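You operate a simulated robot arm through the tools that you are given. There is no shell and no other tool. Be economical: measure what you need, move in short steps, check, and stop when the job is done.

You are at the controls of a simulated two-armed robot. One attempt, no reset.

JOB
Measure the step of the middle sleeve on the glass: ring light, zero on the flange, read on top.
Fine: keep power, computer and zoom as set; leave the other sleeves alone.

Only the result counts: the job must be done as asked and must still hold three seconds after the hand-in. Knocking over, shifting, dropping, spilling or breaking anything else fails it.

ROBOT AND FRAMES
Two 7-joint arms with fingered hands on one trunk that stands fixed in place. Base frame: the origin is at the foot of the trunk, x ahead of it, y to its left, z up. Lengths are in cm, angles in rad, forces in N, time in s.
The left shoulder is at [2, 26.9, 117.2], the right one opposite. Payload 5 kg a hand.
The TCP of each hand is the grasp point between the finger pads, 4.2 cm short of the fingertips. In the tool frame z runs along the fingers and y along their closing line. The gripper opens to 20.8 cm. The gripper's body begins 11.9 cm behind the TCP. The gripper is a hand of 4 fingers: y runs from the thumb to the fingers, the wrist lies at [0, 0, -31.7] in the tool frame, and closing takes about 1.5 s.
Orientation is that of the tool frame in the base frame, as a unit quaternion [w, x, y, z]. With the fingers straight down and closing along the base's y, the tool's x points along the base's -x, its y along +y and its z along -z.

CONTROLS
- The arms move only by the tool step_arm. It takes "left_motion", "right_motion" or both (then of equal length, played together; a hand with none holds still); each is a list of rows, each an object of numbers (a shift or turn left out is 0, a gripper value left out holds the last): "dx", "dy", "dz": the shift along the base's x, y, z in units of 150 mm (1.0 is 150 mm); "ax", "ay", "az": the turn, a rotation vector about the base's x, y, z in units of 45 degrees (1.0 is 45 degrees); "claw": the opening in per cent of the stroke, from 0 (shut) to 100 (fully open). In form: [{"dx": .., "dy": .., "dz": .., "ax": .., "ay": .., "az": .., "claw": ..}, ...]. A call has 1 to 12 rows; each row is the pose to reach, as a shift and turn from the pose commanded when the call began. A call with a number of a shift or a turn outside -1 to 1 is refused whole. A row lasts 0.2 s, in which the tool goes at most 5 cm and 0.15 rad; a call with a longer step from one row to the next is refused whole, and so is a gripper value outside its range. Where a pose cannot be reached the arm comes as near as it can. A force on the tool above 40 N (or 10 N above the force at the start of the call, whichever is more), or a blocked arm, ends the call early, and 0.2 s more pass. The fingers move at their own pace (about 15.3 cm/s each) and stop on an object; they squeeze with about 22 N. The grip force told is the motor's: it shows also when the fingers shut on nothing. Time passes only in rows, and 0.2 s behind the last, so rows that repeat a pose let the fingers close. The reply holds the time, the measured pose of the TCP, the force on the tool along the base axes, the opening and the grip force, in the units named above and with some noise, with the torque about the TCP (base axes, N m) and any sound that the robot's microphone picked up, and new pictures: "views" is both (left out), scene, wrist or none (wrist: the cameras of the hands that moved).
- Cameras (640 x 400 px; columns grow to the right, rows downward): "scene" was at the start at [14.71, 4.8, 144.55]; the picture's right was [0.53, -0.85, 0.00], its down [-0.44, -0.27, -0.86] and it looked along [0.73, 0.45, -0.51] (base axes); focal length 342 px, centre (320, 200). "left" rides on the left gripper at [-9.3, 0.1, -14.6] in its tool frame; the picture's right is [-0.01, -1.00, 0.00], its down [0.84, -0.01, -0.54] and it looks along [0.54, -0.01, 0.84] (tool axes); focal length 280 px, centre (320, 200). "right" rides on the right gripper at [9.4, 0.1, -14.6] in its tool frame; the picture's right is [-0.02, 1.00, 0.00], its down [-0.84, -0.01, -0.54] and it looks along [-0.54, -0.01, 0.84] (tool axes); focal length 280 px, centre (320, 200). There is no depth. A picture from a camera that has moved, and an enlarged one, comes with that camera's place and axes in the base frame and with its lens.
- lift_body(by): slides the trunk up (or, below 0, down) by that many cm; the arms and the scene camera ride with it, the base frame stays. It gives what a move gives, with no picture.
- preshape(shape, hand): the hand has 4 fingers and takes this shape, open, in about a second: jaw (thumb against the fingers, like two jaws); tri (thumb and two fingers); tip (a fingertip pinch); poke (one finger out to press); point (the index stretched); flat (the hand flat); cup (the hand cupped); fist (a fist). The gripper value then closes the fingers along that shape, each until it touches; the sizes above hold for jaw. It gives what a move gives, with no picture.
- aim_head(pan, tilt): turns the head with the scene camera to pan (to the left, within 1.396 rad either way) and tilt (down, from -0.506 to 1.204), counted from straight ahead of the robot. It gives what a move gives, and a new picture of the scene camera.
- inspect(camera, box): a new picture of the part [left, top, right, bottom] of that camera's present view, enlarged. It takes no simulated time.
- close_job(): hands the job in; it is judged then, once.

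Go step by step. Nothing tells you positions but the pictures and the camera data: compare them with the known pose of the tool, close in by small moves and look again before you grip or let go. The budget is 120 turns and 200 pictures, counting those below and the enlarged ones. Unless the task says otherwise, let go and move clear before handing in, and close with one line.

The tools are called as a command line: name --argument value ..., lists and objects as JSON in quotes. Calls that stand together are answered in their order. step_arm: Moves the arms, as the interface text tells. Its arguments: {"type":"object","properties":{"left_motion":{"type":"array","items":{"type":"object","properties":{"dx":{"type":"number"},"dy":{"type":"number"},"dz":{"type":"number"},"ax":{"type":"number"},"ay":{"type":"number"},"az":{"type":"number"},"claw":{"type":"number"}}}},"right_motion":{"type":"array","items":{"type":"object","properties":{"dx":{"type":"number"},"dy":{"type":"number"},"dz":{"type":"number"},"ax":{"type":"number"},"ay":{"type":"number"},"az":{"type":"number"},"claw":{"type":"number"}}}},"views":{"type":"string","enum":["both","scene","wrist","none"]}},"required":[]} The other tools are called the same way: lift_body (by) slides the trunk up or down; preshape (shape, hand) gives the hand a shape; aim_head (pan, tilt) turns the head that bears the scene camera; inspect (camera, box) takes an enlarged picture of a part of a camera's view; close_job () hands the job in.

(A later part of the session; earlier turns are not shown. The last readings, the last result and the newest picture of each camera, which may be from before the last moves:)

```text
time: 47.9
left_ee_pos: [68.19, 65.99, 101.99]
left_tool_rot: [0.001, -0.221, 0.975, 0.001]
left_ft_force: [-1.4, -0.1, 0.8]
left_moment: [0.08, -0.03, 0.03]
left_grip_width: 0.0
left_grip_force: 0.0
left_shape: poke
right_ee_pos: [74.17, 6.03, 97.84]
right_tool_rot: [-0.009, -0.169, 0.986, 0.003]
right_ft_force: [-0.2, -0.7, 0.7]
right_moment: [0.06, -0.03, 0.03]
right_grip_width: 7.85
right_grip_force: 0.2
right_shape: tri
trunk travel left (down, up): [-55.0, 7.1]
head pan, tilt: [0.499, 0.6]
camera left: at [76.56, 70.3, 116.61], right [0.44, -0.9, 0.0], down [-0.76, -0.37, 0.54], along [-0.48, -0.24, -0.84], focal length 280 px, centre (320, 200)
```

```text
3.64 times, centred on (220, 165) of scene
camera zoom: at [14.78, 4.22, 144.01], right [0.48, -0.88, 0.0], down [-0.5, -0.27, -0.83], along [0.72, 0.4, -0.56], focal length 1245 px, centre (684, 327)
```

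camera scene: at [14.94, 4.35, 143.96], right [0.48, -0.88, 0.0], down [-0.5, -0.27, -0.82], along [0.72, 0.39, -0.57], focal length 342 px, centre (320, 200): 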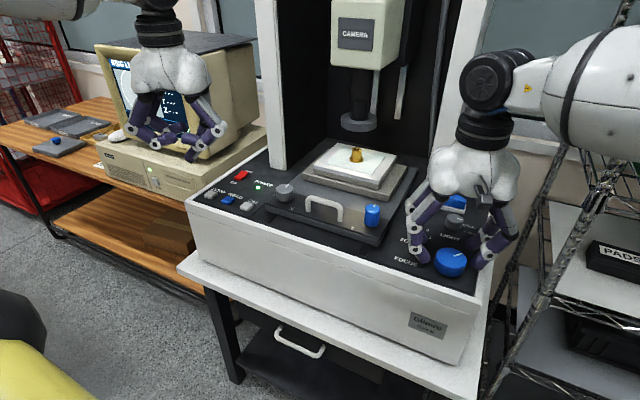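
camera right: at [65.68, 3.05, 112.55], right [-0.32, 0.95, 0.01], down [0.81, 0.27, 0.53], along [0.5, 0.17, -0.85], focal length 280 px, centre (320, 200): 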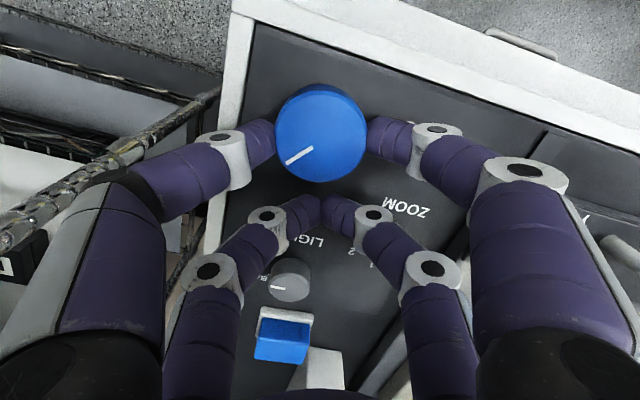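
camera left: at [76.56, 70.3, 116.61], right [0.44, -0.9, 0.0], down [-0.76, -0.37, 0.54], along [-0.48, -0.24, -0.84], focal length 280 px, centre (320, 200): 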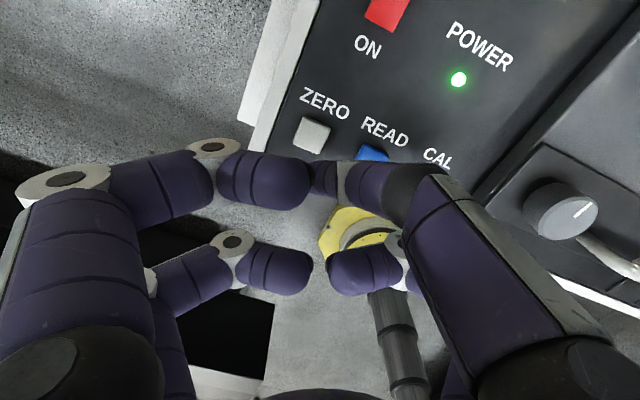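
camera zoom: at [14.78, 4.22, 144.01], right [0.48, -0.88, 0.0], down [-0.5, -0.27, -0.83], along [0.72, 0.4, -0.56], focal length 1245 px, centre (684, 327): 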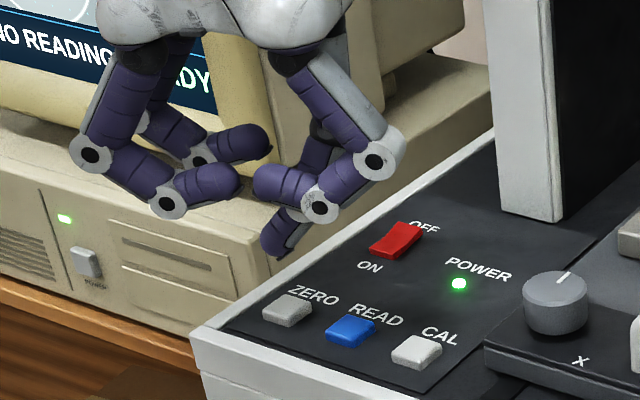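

The poke tip looks aligned to drop on ZERO. I'll descend in small steps watching the force.

step_arm --left_motion '[{"dz": -0.08}, {"dz": -0.16}, {"dz": -0.24}, {"dz": -0.24}]' --views "wrist"

inspect --camera "scene" --box '[150, 110, 290, 220]'

```text
time: 48.9
left_ee_pos: [68.03, 66.08, 98.5]
left_tool_rot: [-0.001, -0.22, 0.975, 0.0]
left_ft_force: [-0.9, 0.1, 0.4]
left_moment: [0.01, 0.0, 0.02]
left_grip_width: 0.0
left_grip_force: 0.0
left_shape: poke
right_ee_pos: [74.1, 5.97, 97.75]
right_tool_rot: [-0.009, -0.168, 0.986, 0.003]
right_ft_force: [-0.2, 0.4, 0.0]
right_moment: [0.02, -0.03, 0.0]
right_grip_width: 7.88
right_grip_force: 0.1
right_shape: tri
trunk travel left (down, up): [-55.0, 7.1]
head pan, tilt: [0.499, 0.6]
camera left: at [76.49, 70.41, 112.96], right [0.44, -0.9, 0.0], down [-0.76, -0.37, 0.54], along [-0.48, -0.24, -0.84], focal length 280 px, centre (320, 200)
```

left: 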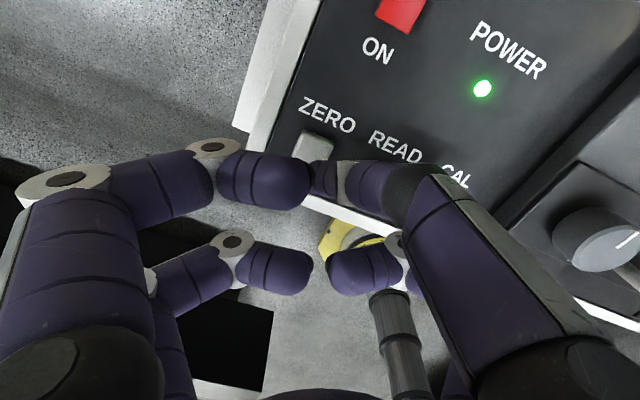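

```text
3.64 times, centred on (220, 165) of scene
camera zoom: at [14.81, 4.27, 144.0], right [0.48, -0.88, 0.0], down [-0.5, -0.27, -0.83], along [0.72, 0.4, -0.56], focal length 1245 px, centre (684, 327)
```

zoom: 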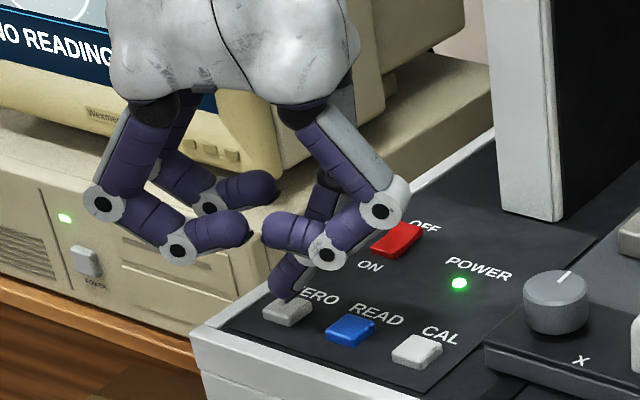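

step_arm --left_motion '[{"dx": -0.01, "dz": -0.03}, {"dx": -0.01, "dz": -0.06}, {"dx": -0.01, "dz": -0.09}, {"dx": -0.01, "dz": -0.09}]' --views "none"

inspect --camera "scene" --box '[150, 110, 290, 220]'

```text
time: 49.9
left_ee_pos: [68.0, 66.12, 97.22]
left_tool_rot: [0.001, -0.221, 0.975, 0.0]
left_ft_force: [0.3, -0.9, 8.7]
left_moment: [-0.03, -0.02, 0.03]
left_grip_width: 0.0
left_grip_force: 0.1
left_shape: poke
right_ee_pos: [74.03, 6.01, 97.77]
right_tool_rot: [-0.008, -0.169, 0.986, 0.003]
right_ft_force: [-0.9, 0.0, -0.2]
right_moment: [0.04, 0.02, -0.02]
right_grip_width: 7.85
right_grip_force: 0.1
right_shape: tri
trunk travel left (down, up): [-55.0, 7.1]
head pan, tilt: [0.499, 0.6]
heard: click
```

```text
3.64 times, centred on (220, 165) of scene
camera zoom: at [14.78, 4.24, 144.01], right [0.48, -0.88, 0.0], down [-0.5, -0.27, -0.83], along [0.72, 0.4, -0.56], focal length 1245 px, centre (684, 327)
```

zoom: 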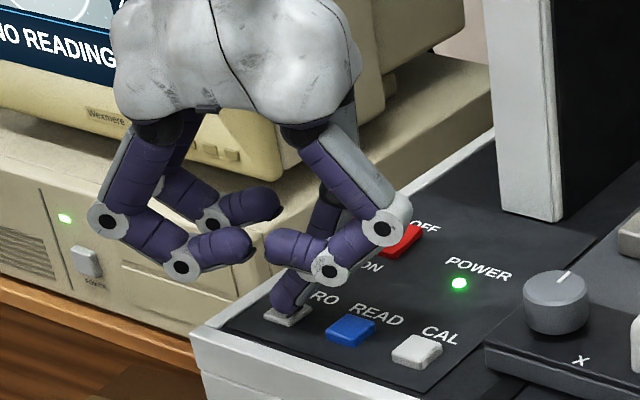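

ZERO clicked. I'll lift, back off and read the screen.

step_arm --left_motion '[{"dz": 0.2}, {"dz": 0.5}, {"dx": -0.3, "dz": 0.6}, {"dx": -0.6, "dz": 0.6}, {"dx": -0.9, "dz": 0.6}, {"dx": -1, "dz": 0.6}]' --views "scene"

inspect --camera "scene" --box '[90, 45, 210, 145]'

```text
time: 51.3
left_ee_pos: [52.92, 66.08, 106.19]
left_tool_rot: [0.0, -0.221, 0.975, 0.0]
left_ft_force: [0.8, -0.5, 0.3]
left_moment: [0.03, 0.04, 0.03]
left_grip_width: 0.0
left_grip_force: 0.1
left_shape: poke
right_ee_pos: [74.2, 5.98, 97.75]
right_tool_rot: [-0.008, -0.168, 0.986, 0.003]
right_ft_force: [0.2, -0.4, -0.2]
right_moment: [0.04, 0.01, -0.01]
right_grip_width: 7.84
right_grip_force: 0.0
right_shape: tri
trunk travel left (down, up): [-55.0, 7.1]
head pan, tilt: [0.499, 0.6]
camera scene: at [14.86, 4.24, 143.98], right [0.48, -0.88, 0.0], down [-0.5, -0.27, -0.82], along [0.72, 0.39, -0.57], focal length 342 px, centre (320, 200)
```

scene: 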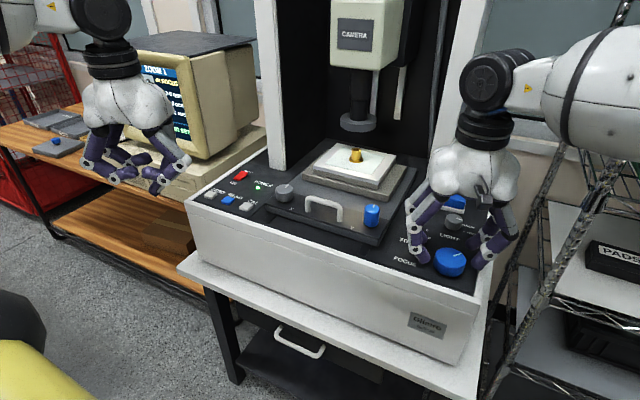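

```text
4.00 times, centred on (150, 95) of scene
camera zoom: at [14.86, 4.24, 143.98], right [0.48, -0.88, 0.0], down [-0.5, -0.27, -0.82], along [0.72, 0.39, -0.57], focal length 1370 px, centre (1000, 620)
```

zoom: 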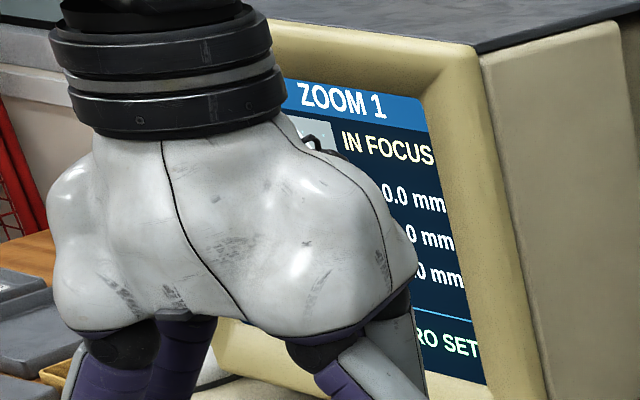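

ZERO SET, all 0.0 mm. I'll slide the left hand aside to see the screen, and turn the focus clockwise: regrip on the right and rotate 40°.

step_arm --left_motion '[{"dy": 0.3}, {"dy": 0.6}, {"dx": -0.2, "dy": 0.8}, {"dx": -0.4, "dy": 0.9}, {"dx": -0.4, "dy": 0.9}]' --right_motion '[{"claw": 0}, {"claw": 0}, {"claw": 0}, {"claw": 0}, {"claw": 0}]' --views "none"

step_arm --right_motion '[{"dx": 0.01, "dy": -0.029, "az": -0.178}, {"dx": 0.015, "dy": -0.058, "az": -0.356}, {"dx": 0.015, "dy": -0.088, "az": -0.533}, {"dx": 0.011, "dy": -0.118, "az": -0.711}, {"dx": 0.003, "dy": -0.147, "az": -0.889}, {"dx": 0.003, "dy": -0.147, "az": -0.889}]' --views "none"

inspect --camera "scene" --box '[90, 45, 210, 145]'

```text
time: 52.5
left_ee_pos: [46.97, 79.59, 106.31]
left_tool_rot: [0.0, -0.221, 0.975, 0.0]
left_ft_force: [0.2, -0.4, 1.1]
left_moment: [0.04, -0.05, 0.0]
left_grip_width: 0.01
left_grip_force: 0.1
left_shape: poke
right_ee_pos: [74.18, 6.11, 97.76]
right_tool_rot: [-0.008, -0.169, 0.986, 0.003]
right_ft_force: [2.8, 2.3, -7.0]
right_moment: [0.09, -0.35, -0.07]
right_grip_width: 3.15
right_grip_force: 21.9
right_shape: tri
trunk travel left (down, up): [-55.0, 7.1]
head pan, tilt: [0.499, 0.6]
```

```text
time: 53.9
left_ee_pos: [46.89, 79.83, 106.22]
left_tool_rot: [0.001, -0.222, 0.975, 0.0]
left_ft_force: [-0.7, -0.2, 0.1]
left_moment: [0.06, -0.05, 0.0]
left_grip_width: 0.0
left_grip_force: 0.0
left_shape: poke
right_ee_pos: [74.1, 3.92, 97.74]
right_tool_rot: [-0.007, 0.18, 0.984, 0.006]
right_ft_force: [-1.4, 8.0, -3.5]
right_moment: [0.32, -0.14, -0.2]
right_grip_width: 3.04
right_grip_force: 21.8
right_shape: tri
trunk travel left (down, up): [-55.0, 7.1]
head pan, tilt: [0.499, 0.6]
```

```text
4.00 times, centred on (150, 95) of scene
camera zoom: at [14.82, 4.31, 143.99], right [0.48, -0.88, 0.0], down [-0.5, -0.27, -0.83], along [0.72, 0.4, -0.56], focal length 1370 px, centre (1000, 620)
```

zoom: 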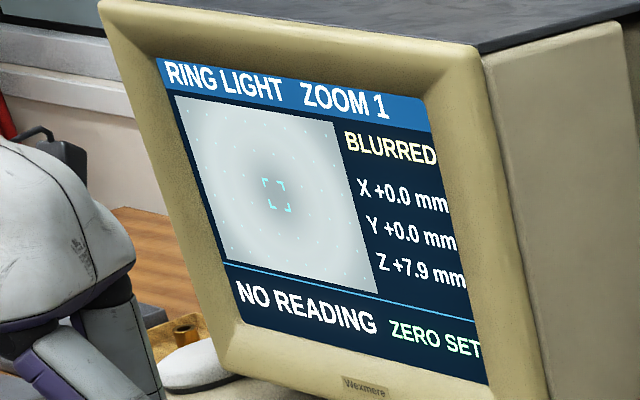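

Z reads +7.9 mm for 40°, so up is clockwise. Regrip and turn another 40°.

step_arm --right_motion '[{"claw": 38}, {"claw": 38}, {"claw": 38}, {"dx": 0.008, "dy": 0.029, "az": 0.178}, {"dx": 0.012, "dy": 0.059, "az": 0.356}, {"dx": 0.012, "dy": 0.089, "az": 0.533}, {"dx": 0.007, "dy": 0.118, "az": 0.711}, {"dx": -0.003, "dy": 0.147, "az": 0.889}, {"dx": -0.003, "dy": 0.147, "az": 0.889, "claw": 0}, {"dx": -0.003, "dy": 0.147, "az": 0.889, "claw": 0}, {"dx": -0.003, "dy": 0.147, "az": 0.889, "claw": 0}]' --views "none"

step_arm --right_motion '[{"dx": 0.01, "dy": -0.029, "az": -0.178}, {"dx": 0.015, "dy": -0.058, "az": -0.356}, {"dx": 0.015, "dy": -0.088, "az": -0.533}, {"dx": 0.011, "dy": -0.118, "az": -0.711}, {"dx": 0.003, "dy": -0.147, "az": -0.889}, {"dx": 0.003, "dy": -0.147, "az": -0.889}]' --views "none"

inspect --camera "scene" --box '[90, 45, 210, 145]'

```text
time: 56.3
left_ee_pos: [46.98, 79.66, 106.25]
left_tool_rot: [0.0, -0.222, 0.975, 0.0]
left_ft_force: [-0.2, 0.8, -0.6]
left_moment: [0.01, -0.02, 0.0]
left_grip_width: 0.0
left_grip_force: 0.1
left_shape: poke
right_ee_pos: [74.17, 6.11, 97.75]
right_tool_rot: [-0.009, -0.169, 0.986, 0.002]
right_ft_force: [-0.9, -0.3, -2.0]
right_moment: [0.02, -0.04, 0.0]
right_grip_width: 3.2
right_grip_force: 22.2
right_shape: tri
trunk travel left (down, up): [-55.0, 7.1]
head pan, tilt: [0.499, 0.6]
```

```text
time: 57.7
left_ee_pos: [46.91, 79.64, 106.19]
left_tool_rot: [0.0, -0.22, 0.975, 0.0]
left_ft_force: [-0.3, 0.1, 0.9]
left_moment: [0.06, 0.01, -0.03]
left_grip_width: 0.0
left_grip_force: 0.1
left_shape: poke
right_ee_pos: [73.96, 3.95, 97.74]
right_tool_rot: [-0.007, 0.18, 0.984, 0.006]
right_ft_force: [-4.3, 11.6, -4.7]
right_moment: [0.44, -0.11, -0.18]
right_grip_width: 3.08
right_grip_force: 22.0
right_shape: tri
trunk travel left (down, up): [-55.0, 7.1]
head pan, tilt: [0.499, 0.6]
```

```text
4.00 times, centred on (150, 95) of scene
camera zoom: at [14.79, 4.29, 144.0], right [0.48, -0.88, 0.0], down [-0.5, -0.27, -0.83], along [0.72, 0.39, -0.56], focal length 1370 px, centre (1000, 620)
```

zoom: 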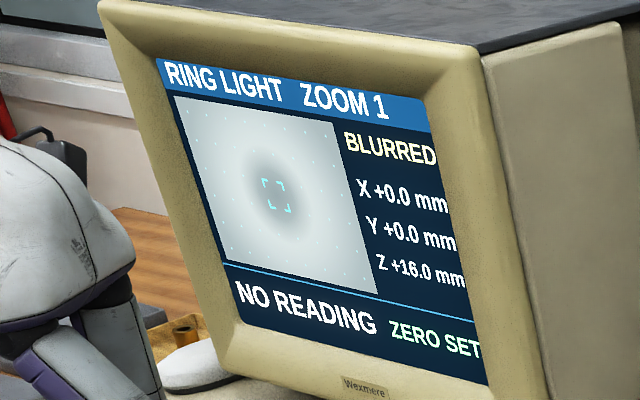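

step_arm --right_motion '[{"claw": 38}, {"claw": 38}, {"claw": 38}, {"dx": 0.008, "dy": 0.029, "az": 0.178}, {"dx": 0.012, "dy": 0.059, "az": 0.356}, {"dx": 0.012, "dy": 0.089, "az": 0.533}, {"dx": 0.007, "dy": 0.118, "az": 0.711}, {"dx": -0.003, "dy": 0.147, "az": 0.889}, {"dx": -0.003, "dy": 0.147, "az": 0.889, "claw": 0}, {"dx": -0.003, "dy": 0.147, "az": 0.889, "claw": 0}, {"dx": -0.003, "dy": 0.147, "az": 0.889, "claw": 0}]' --views "none"

step_arm --right_motion '[{"dx": 0.01, "dy": -0.029, "az": -0.178}, {"dx": 0.015, "dy": -0.058, "az": -0.356}, {"dx": 0.015, "dy": -0.088, "az": -0.533}, {"dx": 0.015, "dy": -0.088, "az": -0.533}]' --views "none"

inspect --camera "scene" --box '[90, 45, 210, 145]'

```text
time: 60.1
left_ee_pos: [46.89, 79.58, 106.21]
left_tool_rot: [0.0, -0.22, 0.975, 0.0]
left_ft_force: [-0.2, -0.3, -0.2]
left_moment: [-0.01, -0.01, 0.01]
left_grip_width: 0.01
left_grip_force: 0.0
left_shape: poke
right_ee_pos: [73.99, 6.07, 97.68]
right_tool_rot: [-0.008, -0.168, 0.986, 0.003]
right_ft_force: [0.0, -0.4, -2.0]
right_moment: [-0.09, -0.08, 0.06]
right_grip_width: 3.17
right_grip_force: 21.7
right_shape: tri
trunk travel left (down, up): [-55.0, 7.1]
head pan, tilt: [0.499, 0.6]
```

```text
time: 61.1
left_ee_pos: [46.92, 79.62, 106.16]
left_tool_rot: [0.0, -0.221, 0.975, 0.0]
left_ft_force: [-0.1, 0.5, -0.4]
left_moment: [0.03, -0.01, -0.05]
left_grip_width: 0.0
left_grip_force: 0.1
left_shape: poke
right_ee_pos: [74.13, 4.93, 97.7]
right_tool_rot: [-0.008, 0.04, 0.999, 0.005]
right_ft_force: [-7.2, 4.7, -1.9]
right_moment: [0.13, 0.12, -0.04]
right_grip_width: 3.14
right_grip_force: 22.2
right_shape: tri
trunk travel left (down, up): [-55.0, 7.1]
head pan, tilt: [0.499, 0.6]
```

```text
4.00 times, centred on (150, 95) of scene
camera zoom: at [14.79, 4.3, 143.99], right [0.48, -0.88, 0.0], down [-0.5, -0.27, -0.83], along [0.72, 0.4, -0.56], focal length 1370 px, centre (1000, 620)
```

zoom: 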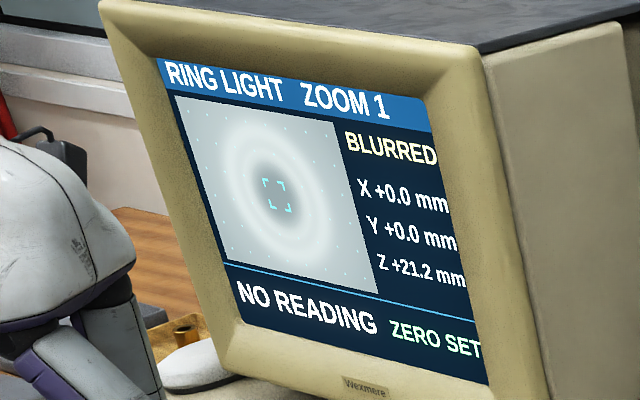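

Z +21.2; the tube's rim is emerging. I'll go on 16°.

step_arm --right_motion '[{"dx": -0.003, "dy": -0.03, "az": -0.178}, {"dx": -0.011, "dy": -0.059, "az": -0.356}, {"dx": -0.011, "dy": -0.059, "az": -0.356}]' --views "none"

inspect --camera "scene" --box '[90, 45, 210, 145]'

```text
time: 61.9
left_ee_pos: [46.96, 79.66, 106.34]
left_tool_rot: [0.0, -0.221, 0.975, 0.0]
left_ft_force: [0.3, 0.0, 0.5]
left_moment: [0.02, -0.02, -0.02]
left_grip_width: 0.0
left_grip_force: 0.2
left_shape: poke
right_ee_pos: [73.97, 4.05, 97.88]
right_tool_rot: [-0.008, 0.179, 0.984, 0.006]
right_ft_force: [-9.1, 10.1, -2.3]
right_moment: [0.39, 0.1, -0.11]
right_grip_width: 3.11
right_grip_force: 21.9
right_shape: tri
trunk travel left (down, up): [-55.0, 7.1]
head pan, tilt: [0.499, 0.6]
```

```text
4.00 times, centred on (150, 95) of scene
camera zoom: at [14.75, 4.29, 144.0], right [0.48, -0.88, 0.0], down [-0.5, -0.27, -0.83], along [0.72, 0.39, -0.56], focal length 1370 px, centre (1000, 620)
```

zoom: 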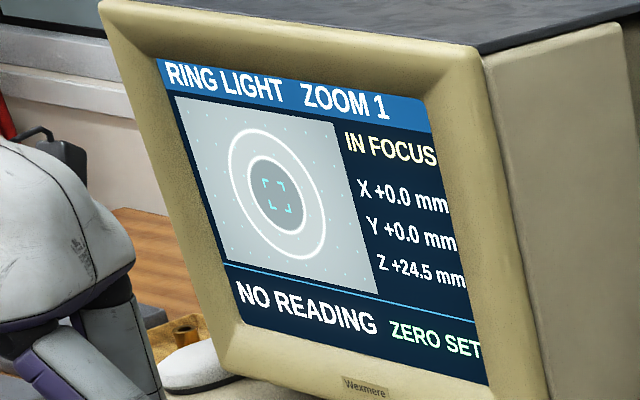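

IN FOCUS at Z +24.5 with the rim showing. I'll nudge 4° further to see whether it sharpens.

step_arm --right_motion '[{"dx": -0.006, "dy": -0.014, "az": -0.089}, {"dx": -0.006, "dy": -0.014, "az": -0.089}]' --views "none"

inspect --camera "scene" --box '[90, 45, 210, 145]'

```text
time: 62.5
left_ee_pos: [46.91, 79.83, 106.26]
left_tool_rot: [0.001, -0.22, 0.975, -0.001]
left_ft_force: [-1.4, -0.1, 0.5]
left_moment: [0.0, -0.04, -0.01]
left_grip_width: 0.0
left_grip_force: 0.0
left_shape: poke
right_ee_pos: [73.88, 3.84, 97.83]
right_tool_rot: [-0.007, 0.213, 0.977, 0.006]
right_ft_force: [-9.8, 11.2, -2.8]
right_moment: [0.4, 0.06, -0.13]
right_grip_width: 3.07
right_grip_force: 21.9
right_shape: tri
trunk travel left (down, up): [-55.0, 7.1]
head pan, tilt: [0.499, 0.6]
```

```text
4.00 times, centred on (150, 95) of scene
camera zoom: at [14.73, 4.34, 144.0], right [0.48, -0.88, 0.0], down [-0.5, -0.27, -0.83], along [0.72, 0.39, -0.56], focal length 1370 px, centre (1000, 620)
```

zoom: 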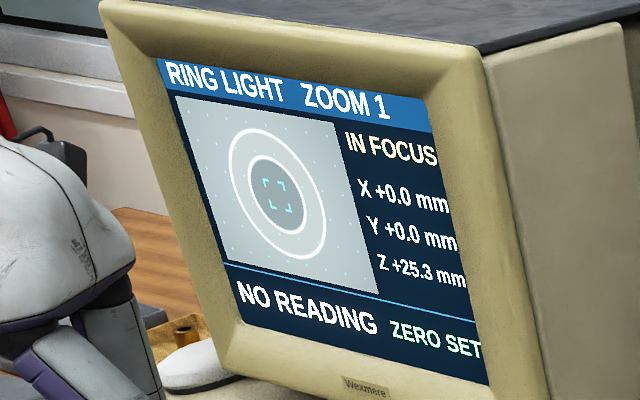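

step_arm --right_motion '[{"dx": -0.007, "dy": -0.013, "az": -0.089}, {"dx": -0.007, "dy": -0.013, "az": -0.089}]' --views "none"

inspect --camera "scene" --box '[105, 55, 195, 125]'

```text
time: 63.1
left_ee_pos: [46.95, 79.63, 106.43]
left_tool_rot: [0.0, -0.221, 0.975, -0.001]
left_ft_force: [0.1, 0.5, 0.7]
left_moment: [0.0, -0.06, 0.0]
left_grip_width: 0.01
left_grip_force: 0.1
left_shape: poke
right_ee_pos: [73.79, 3.61, 97.76]
right_tool_rot: [-0.006, 0.247, 0.969, 0.007]
right_ft_force: [-10.7, 12.6, -2.3]
right_moment: [0.43, 0.19, -0.11]
right_grip_width: 3.07
right_grip_force: 21.8
right_shape: tri
trunk travel left (down, up): [-55.0, 7.1]
head pan, tilt: [0.499, 0.6]
```

```text
5.71 times, centred on (150, 90) of scene
camera zoom: at [14.73, 4.32, 144.0], right [0.48, -0.88, 0.0], down [-0.5, -0.27, -0.83], along [0.72, 0.39, -0.56], focal length 1957 px, centre (1291, 829)
```

zoom: 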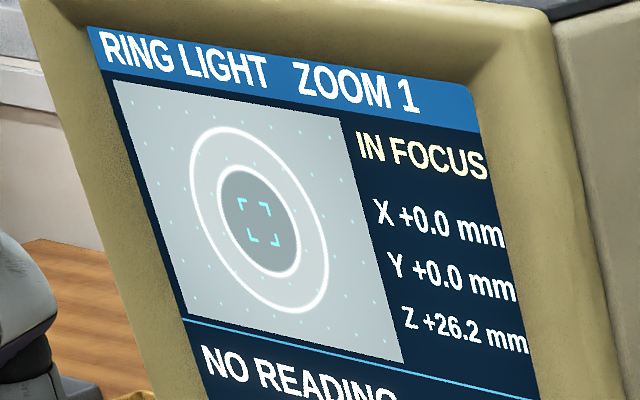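

Sharp range is about 24.5–26.2, so best focus is near 25.3. I'll turn back 4°, release the knob and check the reading.

step_arm --right_motion '[{"dx": 0.007, "dy": 0.013, "az": 0.1}, {"dx": 0.007, "dy": 0.013, "az": 0.1}, {"dx": 0.007, "dy": 0.013, "az": 0.1, "claw": 38}, {"dx": 0.007, "dy": 0.013, "az": 0.1}, {"dx": 0.007, "dy": 0.013, "az": 0.1}]' --views "none"

inspect --camera "scene" --box '[105, 55, 195, 125]'

```text
time: 64.3
left_ee_pos: [47.07, 79.73, 106.31]
left_tool_rot: [0.0, -0.221, 0.975, 0.0]
left_ft_force: [0.5, 0.0, -0.3]
left_moment: [0.03, -0.01, -0.01]
left_grip_width: 0.0
left_grip_force: 0.0
left_shape: poke
right_ee_pos: [74.27, 3.66, 97.77]
right_tool_rot: [-0.007, 0.21, 0.978, 0.006]
right_ft_force: [0.7, -0.8, 0.1]
right_moment: [0.03, -0.03, -0.01]
right_grip_width: 7.85
right_grip_force: 0.1
right_shape: tri
trunk travel left (down, up): [-55.0, 7.1]
head pan, tilt: [0.499, 0.6]
```

```text
5.71 times, centred on (150, 90) of scene
camera zoom: at [14.84, 4.26, 143.99], right [0.48, -0.88, 0.0], down [-0.5, -0.27, -0.82], along [0.72, 0.39, -0.57], focal length 1957 px, centre (1291, 829)
```

zoom: 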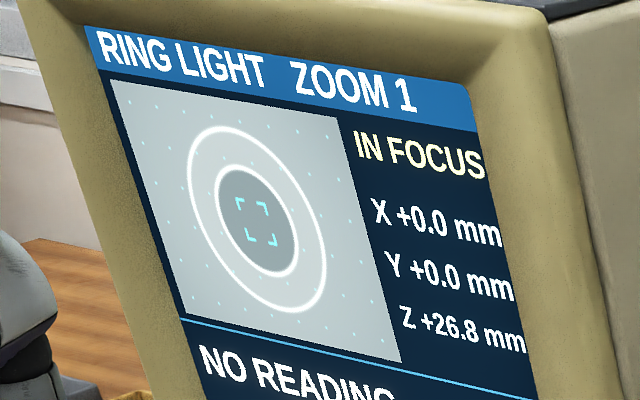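

Releasing shifted it to 26.8 (still in focus), so I should map the in-focus window properly. Swing back, regrip and check what gripping does to Z.

step_arm --right_motion '[{"dx": -0.01, "dy": 0.03, "az": 0.178}, {"dx": -0.004, "dy": 0.06, "az": 0.356}, {"dx": -0.002, "dy": 0.09, "az": 0.533}, {"dx": -0.004, "dy": 0.12, "az": 0.711}, {"dx": -0.012, "dy": 0.149, "az": 0.889}, {"dx": -0.012, "dy": 0.149, "az": 0.889, "claw": 0}, {"dx": -0.012, "dy": 0.149, "az": 0.889, "claw": 0}, {"dx": -0.012, "dy": 0.149, "az": 0.889, "claw": 0}]' --views "wrist"

inspect --camera "scene" --box '[105, 55, 195, 125]'

```text
time: 66.1
left_ee_pos: [46.91, 79.57, 106.39]
left_tool_rot: [0.0, -0.221, 0.975, 0.0]
left_ft_force: [-0.2, 0.0, 0.6]
left_moment: [0.0, 0.01, 0.03]
left_grip_width: 0.0
left_grip_force: 0.0
left_shape: poke
right_ee_pos: [73.92, 5.75, 97.71]
right_tool_rot: [-0.008, -0.138, 0.99, 0.003]
right_ft_force: [0.3, 0.1, -1.3]
right_moment: [-0.03, -0.04, 0.02]
right_grip_width: 3.2
right_grip_force: 22.0
right_shape: tri
trunk travel left (down, up): [-55.0, 7.1]
head pan, tilt: [0.499, 0.6]
camera right: at [65.16, 3.46, 112.64], right [-0.26, 0.97, 0.01], down [0.82, 0.22, 0.52], along [0.5, 0.14, -0.85], focal length 280 px, centre (320, 200)
```

right: 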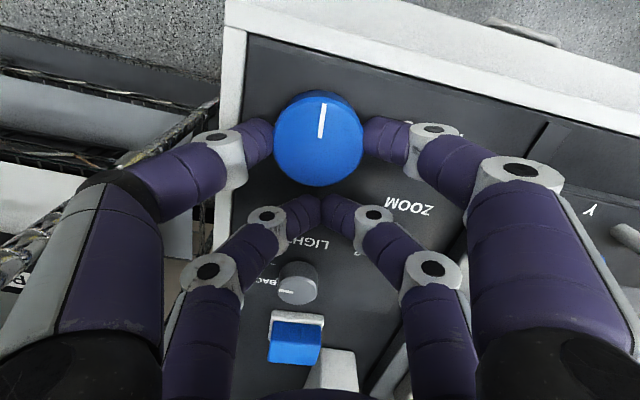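

```text
5.71 times, centred on (150, 90) of scene
camera zoom: at [14.83, 4.28, 143.99], right [0.48, -0.88, 0.0], down [-0.5, -0.27, -0.83], along [0.72, 0.4, -0.56], focal length 1957 px, centre (1291, 829)
```

zoom: 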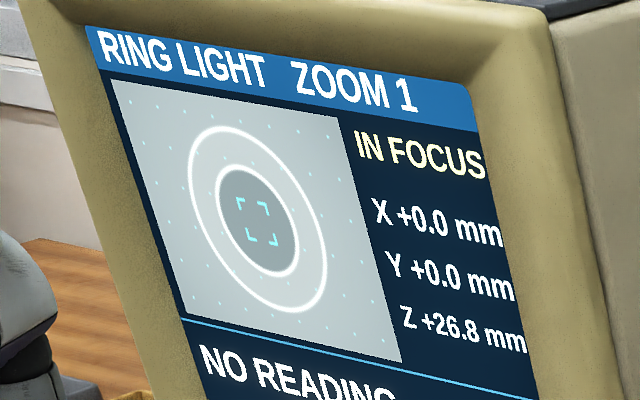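

step_arm --right_motion '[{"dx": 0.004, "dy": -0.014, "az": -0.089}, {"dx": 0.004, "dy": -0.014, "az": -0.089}]' --views "none"

inspect --camera "scene" --box '[105, 55, 195, 125]'

step_arm --right_motion '[{"dx": 0.003, "dy": -0.014, "az": -0.089}, {"dx": 0.003, "dy": -0.014, "az": -0.089}]' --views "none"

inspect --camera "scene" --box '[105, 55, 195, 125]'

```text
time: 66.7
left_ee_pos: [46.92, 79.77, 106.29]
left_tool_rot: [0.0, -0.221, 0.975, 0.0]
left_ft_force: [0.8, -0.2, -1.2]
left_moment: [-0.02, -0.03, -0.01]
left_grip_width: 0.0
left_grip_force: 0.0
left_shape: poke
right_ee_pos: [73.79, 5.83, 97.87]
right_tool_rot: [-0.009, -0.104, 0.995, 0.004]
right_ft_force: [2.7, 2.7, -1.5]
right_moment: [0.02, -0.12, -0.01]
right_grip_width: 3.17
right_grip_force: 22.0
right_shape: tri
trunk travel left (down, up): [-55.0, 7.1]
head pan, tilt: [0.499, 0.6]
```

```text
5.71 times, centred on (150, 90) of scene
camera zoom: at [14.85, 4.3, 143.99], right [0.48, -0.88, 0.0], down [-0.5, -0.27, -0.82], along [0.72, 0.4, -0.57], focal length 1957 px, centre (1291, 829)
```

zoom: 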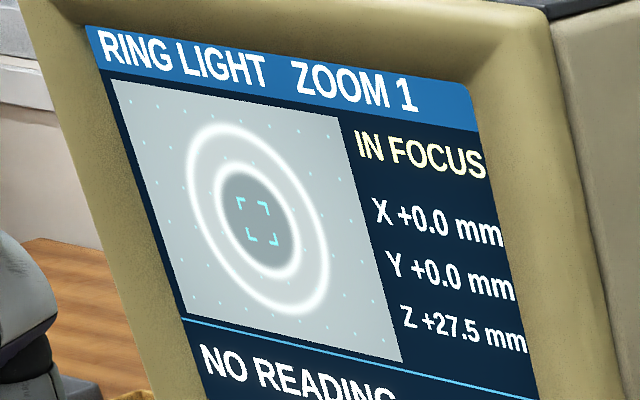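

```text
time: 67.3
left_ee_pos: [46.98, 79.67, 106.39]
left_tool_rot: [-0.001, -0.222, 0.975, 0.001]
left_ft_force: [-0.2, 0.5, -0.8]
left_moment: [0.01, 0.0, 0.0]
left_grip_width: 0.0
left_grip_force: 0.1
left_shape: poke
right_ee_pos: [73.83, 5.58, 97.85]
right_tool_rot: [-0.008, -0.068, 0.998, 0.004]
right_ft_force: [0.9, 3.6, -1.4]
right_moment: [0.12, -0.04, -0.04]
right_grip_width: 3.17
right_grip_force: 22.0
right_shape: tri
trunk travel left (down, up): [-55.0, 7.1]
head pan, tilt: [0.499, 0.6]
```

```text
5.71 times, centred on (150, 90) of scene
camera zoom: at [14.83, 4.3, 143.99], right [0.48, -0.88, 0.0], down [-0.5, -0.27, -0.83], along [0.72, 0.4, -0.57], focal length 1957 px, centre (1291, 829)
```

zoom: 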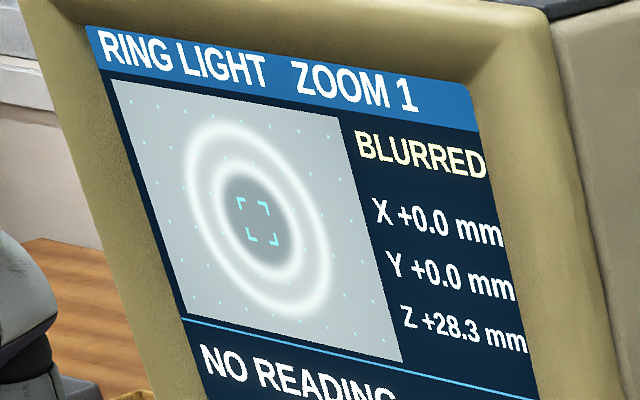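

The upper edge is about 27.8 and the sharpest is about 25.7 (relative to my zero). I'll go back down to the flange and verify the zero the same way, turning counter-clockwise with regrips.

step_arm --right_motion '[{"dx": -0.006, "dy": 0.029, "az": 0.178}, {"dx": -0.016, "dy": 0.057, "az": 0.356}, {"dx": -0.016, "dy": 0.057, "az": 0.356}, {"dx": -0.016, "dy": 0.057, "az": 0.356, "claw": 38}, {"dx": -0.016, "dy": 0.057, "az": 0.356}, {"dx": -0.016, "dy": 0.057, "az": 0.356}]' --views "none"

step_arm --right_motion '[{"dx": 0.01, "dy": -0.028, "az": -0.178}, {"dx": 0.016, "dy": -0.057, "az": -0.356}, {"dx": 0.018, "dy": -0.087, "az": -0.533}, {"dx": 0.016, "dy": -0.116, "az": -0.711}, {"dx": 0.01, "dy": -0.146, "az": -0.889}, {"dx": 0.01, "dy": -0.146, "az": -0.889, "claw": 0}, {"dx": 0.01, "dy": -0.146, "az": -0.889, "claw": 0}, {"dx": 0.01, "dy": -0.146, "az": -0.889, "claw": 0}]' --views "none"

step_arm --right_motion '[{"dx": 0.006, "dy": 0.029, "az": 0.178}, {"dx": 0.008, "dy": 0.059, "az": 0.356}, {"dx": 0.006, "dy": 0.088, "az": 0.533}, {"dx": 0.0, "dy": 0.118, "az": 0.711}, {"dx": -0.01, "dy": 0.146, "az": 0.889}, {"dx": -0.01, "dy": 0.146, "az": 0.889}, {"dx": -0.01, "dy": 0.146, "az": 0.889, "claw": 38}, {"dx": -0.01, "dy": 0.146, "az": 0.889}, {"dx": -0.01, "dy": 0.146, "az": 0.889}]' --views "none"

inspect --camera "scene" --box '[105, 55, 195, 125]'

```text
time: 68.7
left_ee_pos: [46.94, 79.77, 106.26]
left_tool_rot: [0.0, -0.221, 0.975, 0.0]
left_ft_force: [-0.1, 0.0, 0.2]
left_moment: [0.01, 0.0, -0.01]
left_grip_width: 0.0
left_grip_force: 0.0
left_shape: poke
right_ee_pos: [73.85, 6.43, 97.82]
right_tool_rot: [-0.008, -0.207, 0.978, 0.002]
right_ft_force: [-0.4, 0.9, -0.6]
right_moment: [0.01, 0.01, -0.02]
right_grip_width: 7.85
right_grip_force: 0.1
right_shape: tri
trunk travel left (down, up): [-55.0, 7.1]
head pan, tilt: [0.499, 0.6]
```

```text
time: 70.5
left_ee_pos: [46.88, 79.59, 106.25]
left_tool_rot: [0.0, -0.22, 0.975, 0.001]
left_ft_force: [0.1, 0.6, -0.3]
left_moment: [0.02, 0.04, 0.0]
left_grip_width: 0.0
left_grip_force: 0.0
left_shape: poke
right_ee_pos: [73.86, 4.33, 97.76]
right_tool_rot: [-0.007, 0.141, 0.99, 0.005]
right_ft_force: [-1.4, 0.0, -0.2]
right_moment: [-0.05, 0.01, -0.01]
right_grip_width: 2.96
right_grip_force: 21.6
right_shape: tri
trunk travel left (down, up): [-55.0, 7.1]
head pan, tilt: [0.499, 0.6]
```

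```text
time: 72.5
left_ee_pos: [47.01, 79.59, 106.46]
left_tool_rot: [-0.001, -0.221, 0.975, -0.001]
left_ft_force: [0.0, -0.3, -0.1]
left_moment: [-0.02, -0.01, 0.01]
left_grip_width: 0.0
left_grip_force: 0.1
left_shape: poke
right_ee_pos: [73.54, 6.44, 97.83]
right_tool_rot: [-0.008, -0.207, 0.978, 0.003]
right_ft_force: [-1.0, 0.2, -0.2]
right_moment: [-0.03, -0.04, 0.02]
right_grip_width: 7.85
right_grip_force: 0.1
right_shape: tri
trunk travel left (down, up): [-55.0, 7.1]
head pan, tilt: [0.499, 0.6]
```

```text
5.71 times, centred on (150, 90) of scene
camera zoom: at [14.81, 4.3, 143.99], right [0.48, -0.88, 0.0], down [-0.5, -0.27, -0.83], along [0.72, 0.4, -0.56], focal length 1957 px, centre (1291, 829)
```

zoom: 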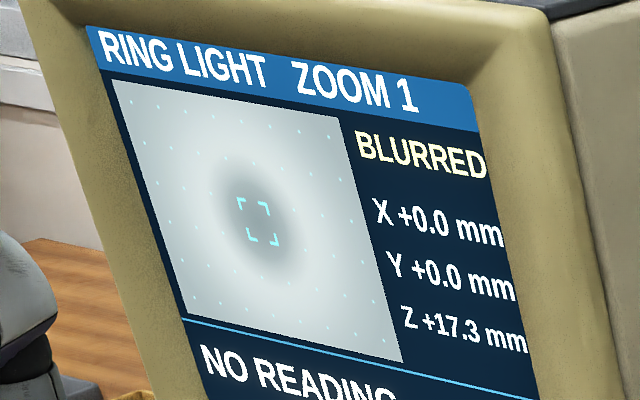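

step_arm --right_motion '[{"dx": 0.025, "dy": -0.03, "az": -0.178}, {"dx": 0.034, "dy": -0.06, "az": -0.356}, {"dx": 0.038, "dy": -0.09, "az": -0.533}, {"dx": 0.036, "dy": -0.119, "az": -0.711}, {"dx": 0.03, "dy": -0.149, "az": -0.889}, {"dx": 0.03, "dy": -0.149, "az": -0.889, "claw": 0}, {"dx": 0.03, "dy": -0.149, "az": -0.889, "claw": 0}, {"dx": 0.03, "dy": -0.149, "az": -0.889, "claw": 0}]' --views "none"

step_arm --right_motion '[{"dx": 0.006, "dy": 0.029, "az": 0.178}, {"dx": 0.008, "dy": 0.059, "az": 0.356}, {"dx": 0.006, "dy": 0.088, "az": 0.533}, {"dx": 0.0, "dy": 0.118, "az": 0.711}, {"dx": -0.01, "dy": 0.146, "az": 0.889}, {"dx": -0.01, "dy": 0.146, "az": 0.889}, {"dx": -0.01, "dy": 0.146, "az": 0.889, "claw": 38}, {"dx": -0.01, "dy": 0.146, "az": 0.889}, {"dx": -0.01, "dy": 0.146, "az": 0.889}]' --views "none"

step_arm --right_motion '[{"dx": 0.015, "dy": -0.028, "az": -0.178}, {"dx": 0.021, "dy": -0.057, "az": -0.356}, {"dx": 0.023, "dy": -0.087, "az": -0.533}, {"dx": 0.021, "dy": -0.116, "az": -0.711}, {"dx": 0.015, "dy": -0.146, "az": -0.889}, {"dx": 0.015, "dy": -0.146, "az": -0.889, "claw": 0}, {"dx": 0.015, "dy": -0.146, "az": -0.889, "claw": 0}, {"dx": 0.015, "dy": -0.146, "az": -0.889, "claw": 0}]' --views "none"

step_arm --right_motion '[{"dx": 0.006, "dy": 0.029, "az": 0.178}, {"dx": 0.008, "dy": 0.059, "az": 0.356}, {"dx": 0.006, "dy": 0.088, "az": 0.533}, {"dx": 0.003, "dy": 0.103, "az": 0.622}, {"dx": 0.003, "dy": 0.103, "az": 0.622}]' --views "none"

inspect --camera "scene" --box '[105, 55, 195, 125]'

```text
time: 74.3
left_ee_pos: [46.88, 79.69, 106.33]
left_tool_rot: [0.001, -0.221, 0.975, 0.0]
left_ft_force: [0.3, 0.3, 0.8]
left_moment: [0.0, -0.02, 0.0]
left_grip_width: 0.01
left_grip_force: 0.0
left_shape: poke
right_ee_pos: [74.12, 4.09, 97.82]
right_tool_rot: [-0.007, 0.141, 0.99, 0.006]
right_ft_force: [0.1, 0.0, -1.7]
right_moment: [-0.04, 0.02, -0.01]
right_grip_width: 3.06
right_grip_force: 21.9
right_shape: tri
trunk travel left (down, up): [-55.0, 7.1]
head pan, tilt: [0.499, 0.6]
```

```text
time: 76.3
left_ee_pos: [46.95, 79.65, 106.37]
left_tool_rot: [-0.001, -0.223, 0.975, 0.0]
left_ft_force: [-0.6, 0.3, 0.6]
left_moment: [-0.02, -0.02, -0.01]
left_grip_width: 0.0
left_grip_force: 0.0
left_shape: poke
right_ee_pos: [73.97, 6.36, 97.69]
right_tool_rot: [-0.008, -0.207, 0.978, 0.003]
right_ft_force: [0.2, 0.6, 0.0]
right_moment: [-0.02, 0.01, 0.0]
right_grip_width: 7.85
right_grip_force: 0.2
right_shape: tri
trunk travel left (down, up): [-55.0, 7.1]
head pan, tilt: [0.499, 0.6]
```

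```text
time: 78.1
left_ee_pos: [47.04, 79.65, 106.28]
left_tool_rot: [0.0, -0.221, 0.975, 0.0]
left_ft_force: [-0.6, 0.4, 0.2]
left_moment: [0.01, 0.03, -0.01]
left_grip_width: 0.0
left_grip_force: 0.0
left_shape: poke
right_ee_pos: [74.23, 4.01, 97.53]
right_tool_rot: [-0.007, 0.14, 0.99, 0.006]
right_ft_force: [0.8, -0.1, -1.4]
right_moment: [-0.02, -0.09, 0.0]
right_grip_width: 3.08
right_grip_force: 21.7
right_shape: tri
trunk travel left (down, up): [-55.0, 7.1]
head pan, tilt: [0.499, 0.6]
```

```text
time: 79.3
left_ee_pos: [47.05, 79.74, 106.41]
left_tool_rot: [0.001, -0.221, 0.975, 0.0]
left_ft_force: [0.3, -0.4, 0.7]
left_moment: [0.02, 0.01, 0.0]
left_grip_width: 0.0
left_grip_force: 0.1
left_shape: poke
right_ee_pos: [74.45, 5.56, 97.56]
right_tool_rot: [-0.008, -0.104, 0.994, 0.004]
right_ft_force: [8.7, -3.4, -1.8]
right_moment: [-0.2, -0.25, 0.08]
right_grip_width: 3.09
right_grip_force: 22.0
right_shape: tri
trunk travel left (down, up): [-55.0, 7.1]
head pan, tilt: [0.499, 0.6]
```

```text
5.71 times, centred on (150, 90) of scene
camera zoom: at [14.88, 4.25, 143.99], right [0.48, -0.88, 0.0], down [-0.5, -0.27, -0.82], along [0.72, 0.4, -0.57], focal length 1957 px, centre (1291, 829)
```

zoom: 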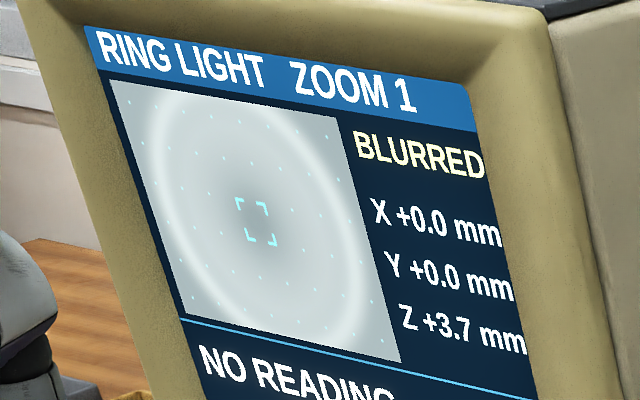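

step_arm --right_motion '[{"dx": -0.01, "dy": 0.029, "az": 0.178}, {"dx": -0.01, "dy": 0.029, "az": 0.178}]' --views "none"

inspect --camera "scene" --box '[105, 55, 195, 125]'

step_arm --right_motion '[{"dx": -0.01, "dy": 0.02, "az": 0.12}, {"dx": -0.01, "dy": 0.02, "az": 0.12}]' --views "none"

inspect --camera "scene" --box '[105, 55, 195, 125]'

```text
time: 79.9
left_ee_pos: [47.05, 79.72, 106.29]
left_tool_rot: [0.0, -0.221, 0.975, 0.0]
left_ft_force: [-0.1, -0.1, 0.6]
left_moment: [-0.01, 0.0, 0.01]
left_grip_width: 0.01
left_grip_force: 0.0
left_shape: poke
right_ee_pos: [74.22, 6.03, 97.68]
right_tool_rot: [-0.008, -0.172, 0.985, 0.002]
right_ft_force: [14.6, -1.8, -3.1]
right_moment: [-0.16, -0.57, 0.2]
right_grip_width: 3.12
right_grip_force: 21.8
right_shape: tri
trunk travel left (down, up): [-55.0, 7.1]
head pan, tilt: [0.499, 0.6]
```

```text
5.71 times, centred on (150, 90) of scene
camera zoom: at [14.93, 4.28, 143.98], right [0.48, -0.88, 0.0], down [-0.5, -0.27, -0.82], along [0.72, 0.4, -0.57], focal length 1957 px, centre (1291, 829)
```

zoom: 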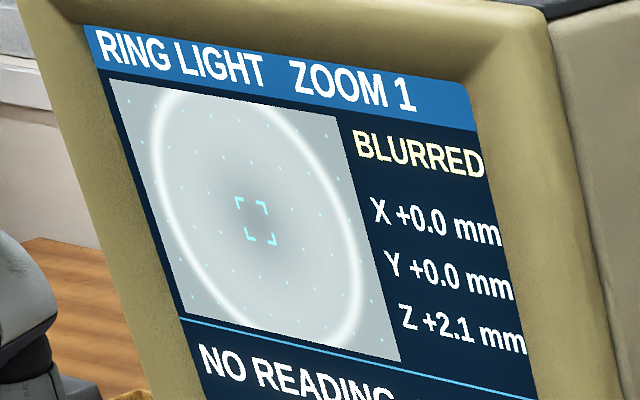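

```text
time: 80.5
left_ee_pos: [47.09, 79.71, 106.33]
left_tool_rot: [0.0, -0.22, 0.975, 0.0]
left_ft_force: [-0.1, -0.6, 0.4]
left_moment: [0.03, 0.01, -0.02]
left_grip_width: 0.0
left_grip_force: 0.0
left_shape: poke
right_ee_pos: [74.23, 6.27, 97.7]
right_tool_rot: [-0.009, -0.219, 0.976, 0.003]
right_ft_force: [18.4, -1.5, -2.3]
right_moment: [-0.23, -0.67, 0.27]
right_grip_width: 3.12
right_grip_force: 22.2
right_shape: tri
trunk travel left (down, up): [-55.0, 7.1]
head pan, tilt: [0.499, 0.6]
```

```text
5.71 times, centred on (150, 90) of scene
camera zoom: at [14.94, 4.28, 143.98], right [0.48, -0.88, 0.0], down [-0.5, -0.27, -0.82], along [0.72, 0.4, -0.57], focal length 1957 px, centre (1291, 829)
```

zoom: 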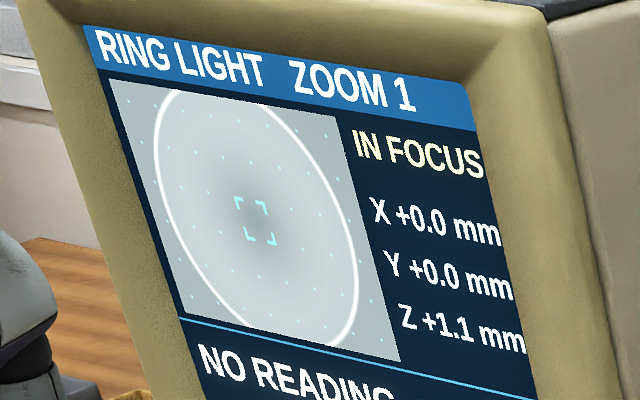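

Flange in-focus upper edge is about 1.8 and the blur pattern matches the top's, shifted by about 25.6 mm. So my zero is right on the flange and the top is at about +25.6. I'll go back up in 40° strokes.

step_arm --right_motion '[{"dx": -0.004, "dy": -0.028, "az": -0.178}, {"dx": -0.005, "dy": -0.057, "az": -0.356}, {"dx": -0.005, "dy": -0.086, "az": -0.533}, {"dx": -0.007, "dy": -0.116, "az": -0.711}, {"dx": -0.012, "dy": -0.145, "az": -0.889}, {"dx": -0.012, "dy": -0.145, "az": -0.889}, {"dx": -0.012, "dy": -0.145, "az": -0.889, "claw": 38}, {"dx": -0.012, "dy": -0.145, "az": -0.889}, {"dx": -0.012, "dy": -0.145, "az": -0.889}]' --views "none"

step_arm --right_motion '[{"dx": 0.005, "dy": 0.029, "az": 0.178}, {"dx": 0.007, "dy": 0.059, "az": 0.356}, {"dx": 0.005, "dy": 0.088, "az": 0.533}, {"dx": -0.002, "dy": 0.117, "az": 0.711}, {"dx": -0.013, "dy": 0.145, "az": 0.889}, {"dx": -0.013, "dy": 0.145, "az": 0.889, "claw": 0}, {"dx": -0.013, "dy": 0.145, "az": 0.889, "claw": 0}, {"dx": -0.013, "dy": 0.145, "az": 0.889, "claw": 0}]' --views "none"

step_arm --right_motion '[{"dx": 0.011, "dy": -0.028, "az": -0.178}, {"dx": 0.017, "dy": -0.057, "az": -0.356}, {"dx": 0.02, "dy": -0.086, "az": -0.533}, {"dx": 0.018, "dy": -0.116, "az": -0.711}, {"dx": 0.013, "dy": -0.145, "az": -0.889}, {"dx": 0.013, "dy": -0.145, "az": -0.889}, {"dx": 0.013, "dy": -0.145, "az": -0.889, "claw": 38}, {"dx": 0.013, "dy": -0.145, "az": -0.889}, {"dx": 0.013, "dy": -0.145, "az": -0.889}]' --views "none"

inspect --camera "scene" --box '[105, 55, 195, 125]'

```text
time: 82.5
left_ee_pos: [47.0, 79.65, 106.37]
left_tool_rot: [0.0, -0.221, 0.975, 0.0]
left_ft_force: [-1.0, -0.1, -0.3]
left_moment: [0.0, -0.06, -0.01]
left_grip_width: 0.0
left_grip_force: 0.0
left_shape: poke
right_ee_pos: [73.67, 4.25, 97.68]
right_tool_rot: [-0.008, 0.128, 0.992, 0.005]
right_ft_force: [0.1, 0.3, 0.3]
right_moment: [-0.04, 0.01, 0.02]
right_grip_width: 7.85
right_grip_force: 0.1
right_shape: tri
trunk travel left (down, up): [-55.0, 7.1]
head pan, tilt: [0.499, 0.6]
```

```text
time: 84.3
left_ee_pos: [47.07, 79.72, 106.27]
left_tool_rot: [0.0, -0.221, 0.975, 0.0]
left_ft_force: [0.3, -0.9, -0.9]
left_moment: [0.01, 0.01, 0.0]
left_grip_width: 0.0
left_grip_force: 0.0
left_shape: poke
right_ee_pos: [73.48, 6.2, 97.73]
right_tool_rot: [-0.008, -0.219, 0.976, 0.003]
right_ft_force: [0.0, -0.6, -0.5]
right_moment: [-0.04, -0.03, 0.04]
right_grip_width: 3.19
right_grip_force: 22.0
right_shape: tri
trunk travel left (down, up): [-55.0, 7.1]
head pan, tilt: [0.499, 0.6]
```

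```text
time: 86.3
left_ee_pos: [47.01, 79.55, 106.3]
left_tool_rot: [0.0, -0.219, 0.976, 0.0]
left_ft_force: [0.3, 0.2, 0.8]
left_moment: [0.02, 0.01, -0.01]
left_grip_width: 0.0
left_grip_force: 0.1
left_shape: poke
right_ee_pos: [73.93, 4.22, 97.8]
right_tool_rot: [-0.007, 0.128, 0.992, 0.005]
right_ft_force: [0.0, -0.6, 0.5]
right_moment: [0.0, -0.01, -0.03]
right_grip_width: 7.83
right_grip_force: 0.1
right_shape: tri
trunk travel left (down, up): [-55.0, 7.1]
head pan, tilt: [0.499, 0.6]
```

```text
5.71 times, centred on (150, 90) of scene
camera zoom: at [14.84, 4.27, 143.99], right [0.48, -0.88, 0.0], down [-0.5, -0.27, -0.83], along [0.72, 0.4, -0.56], focal length 1957 px, centre (1291, 829)
```

zoom: 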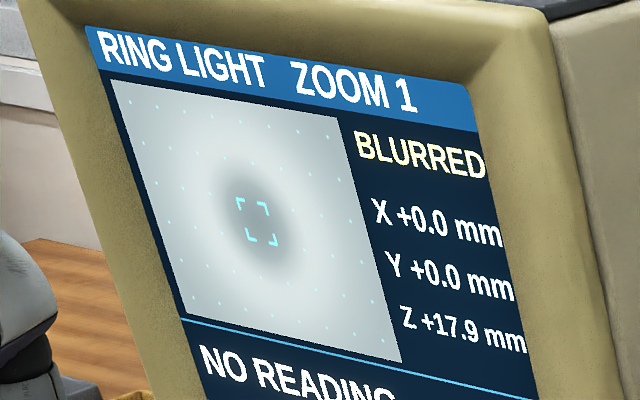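

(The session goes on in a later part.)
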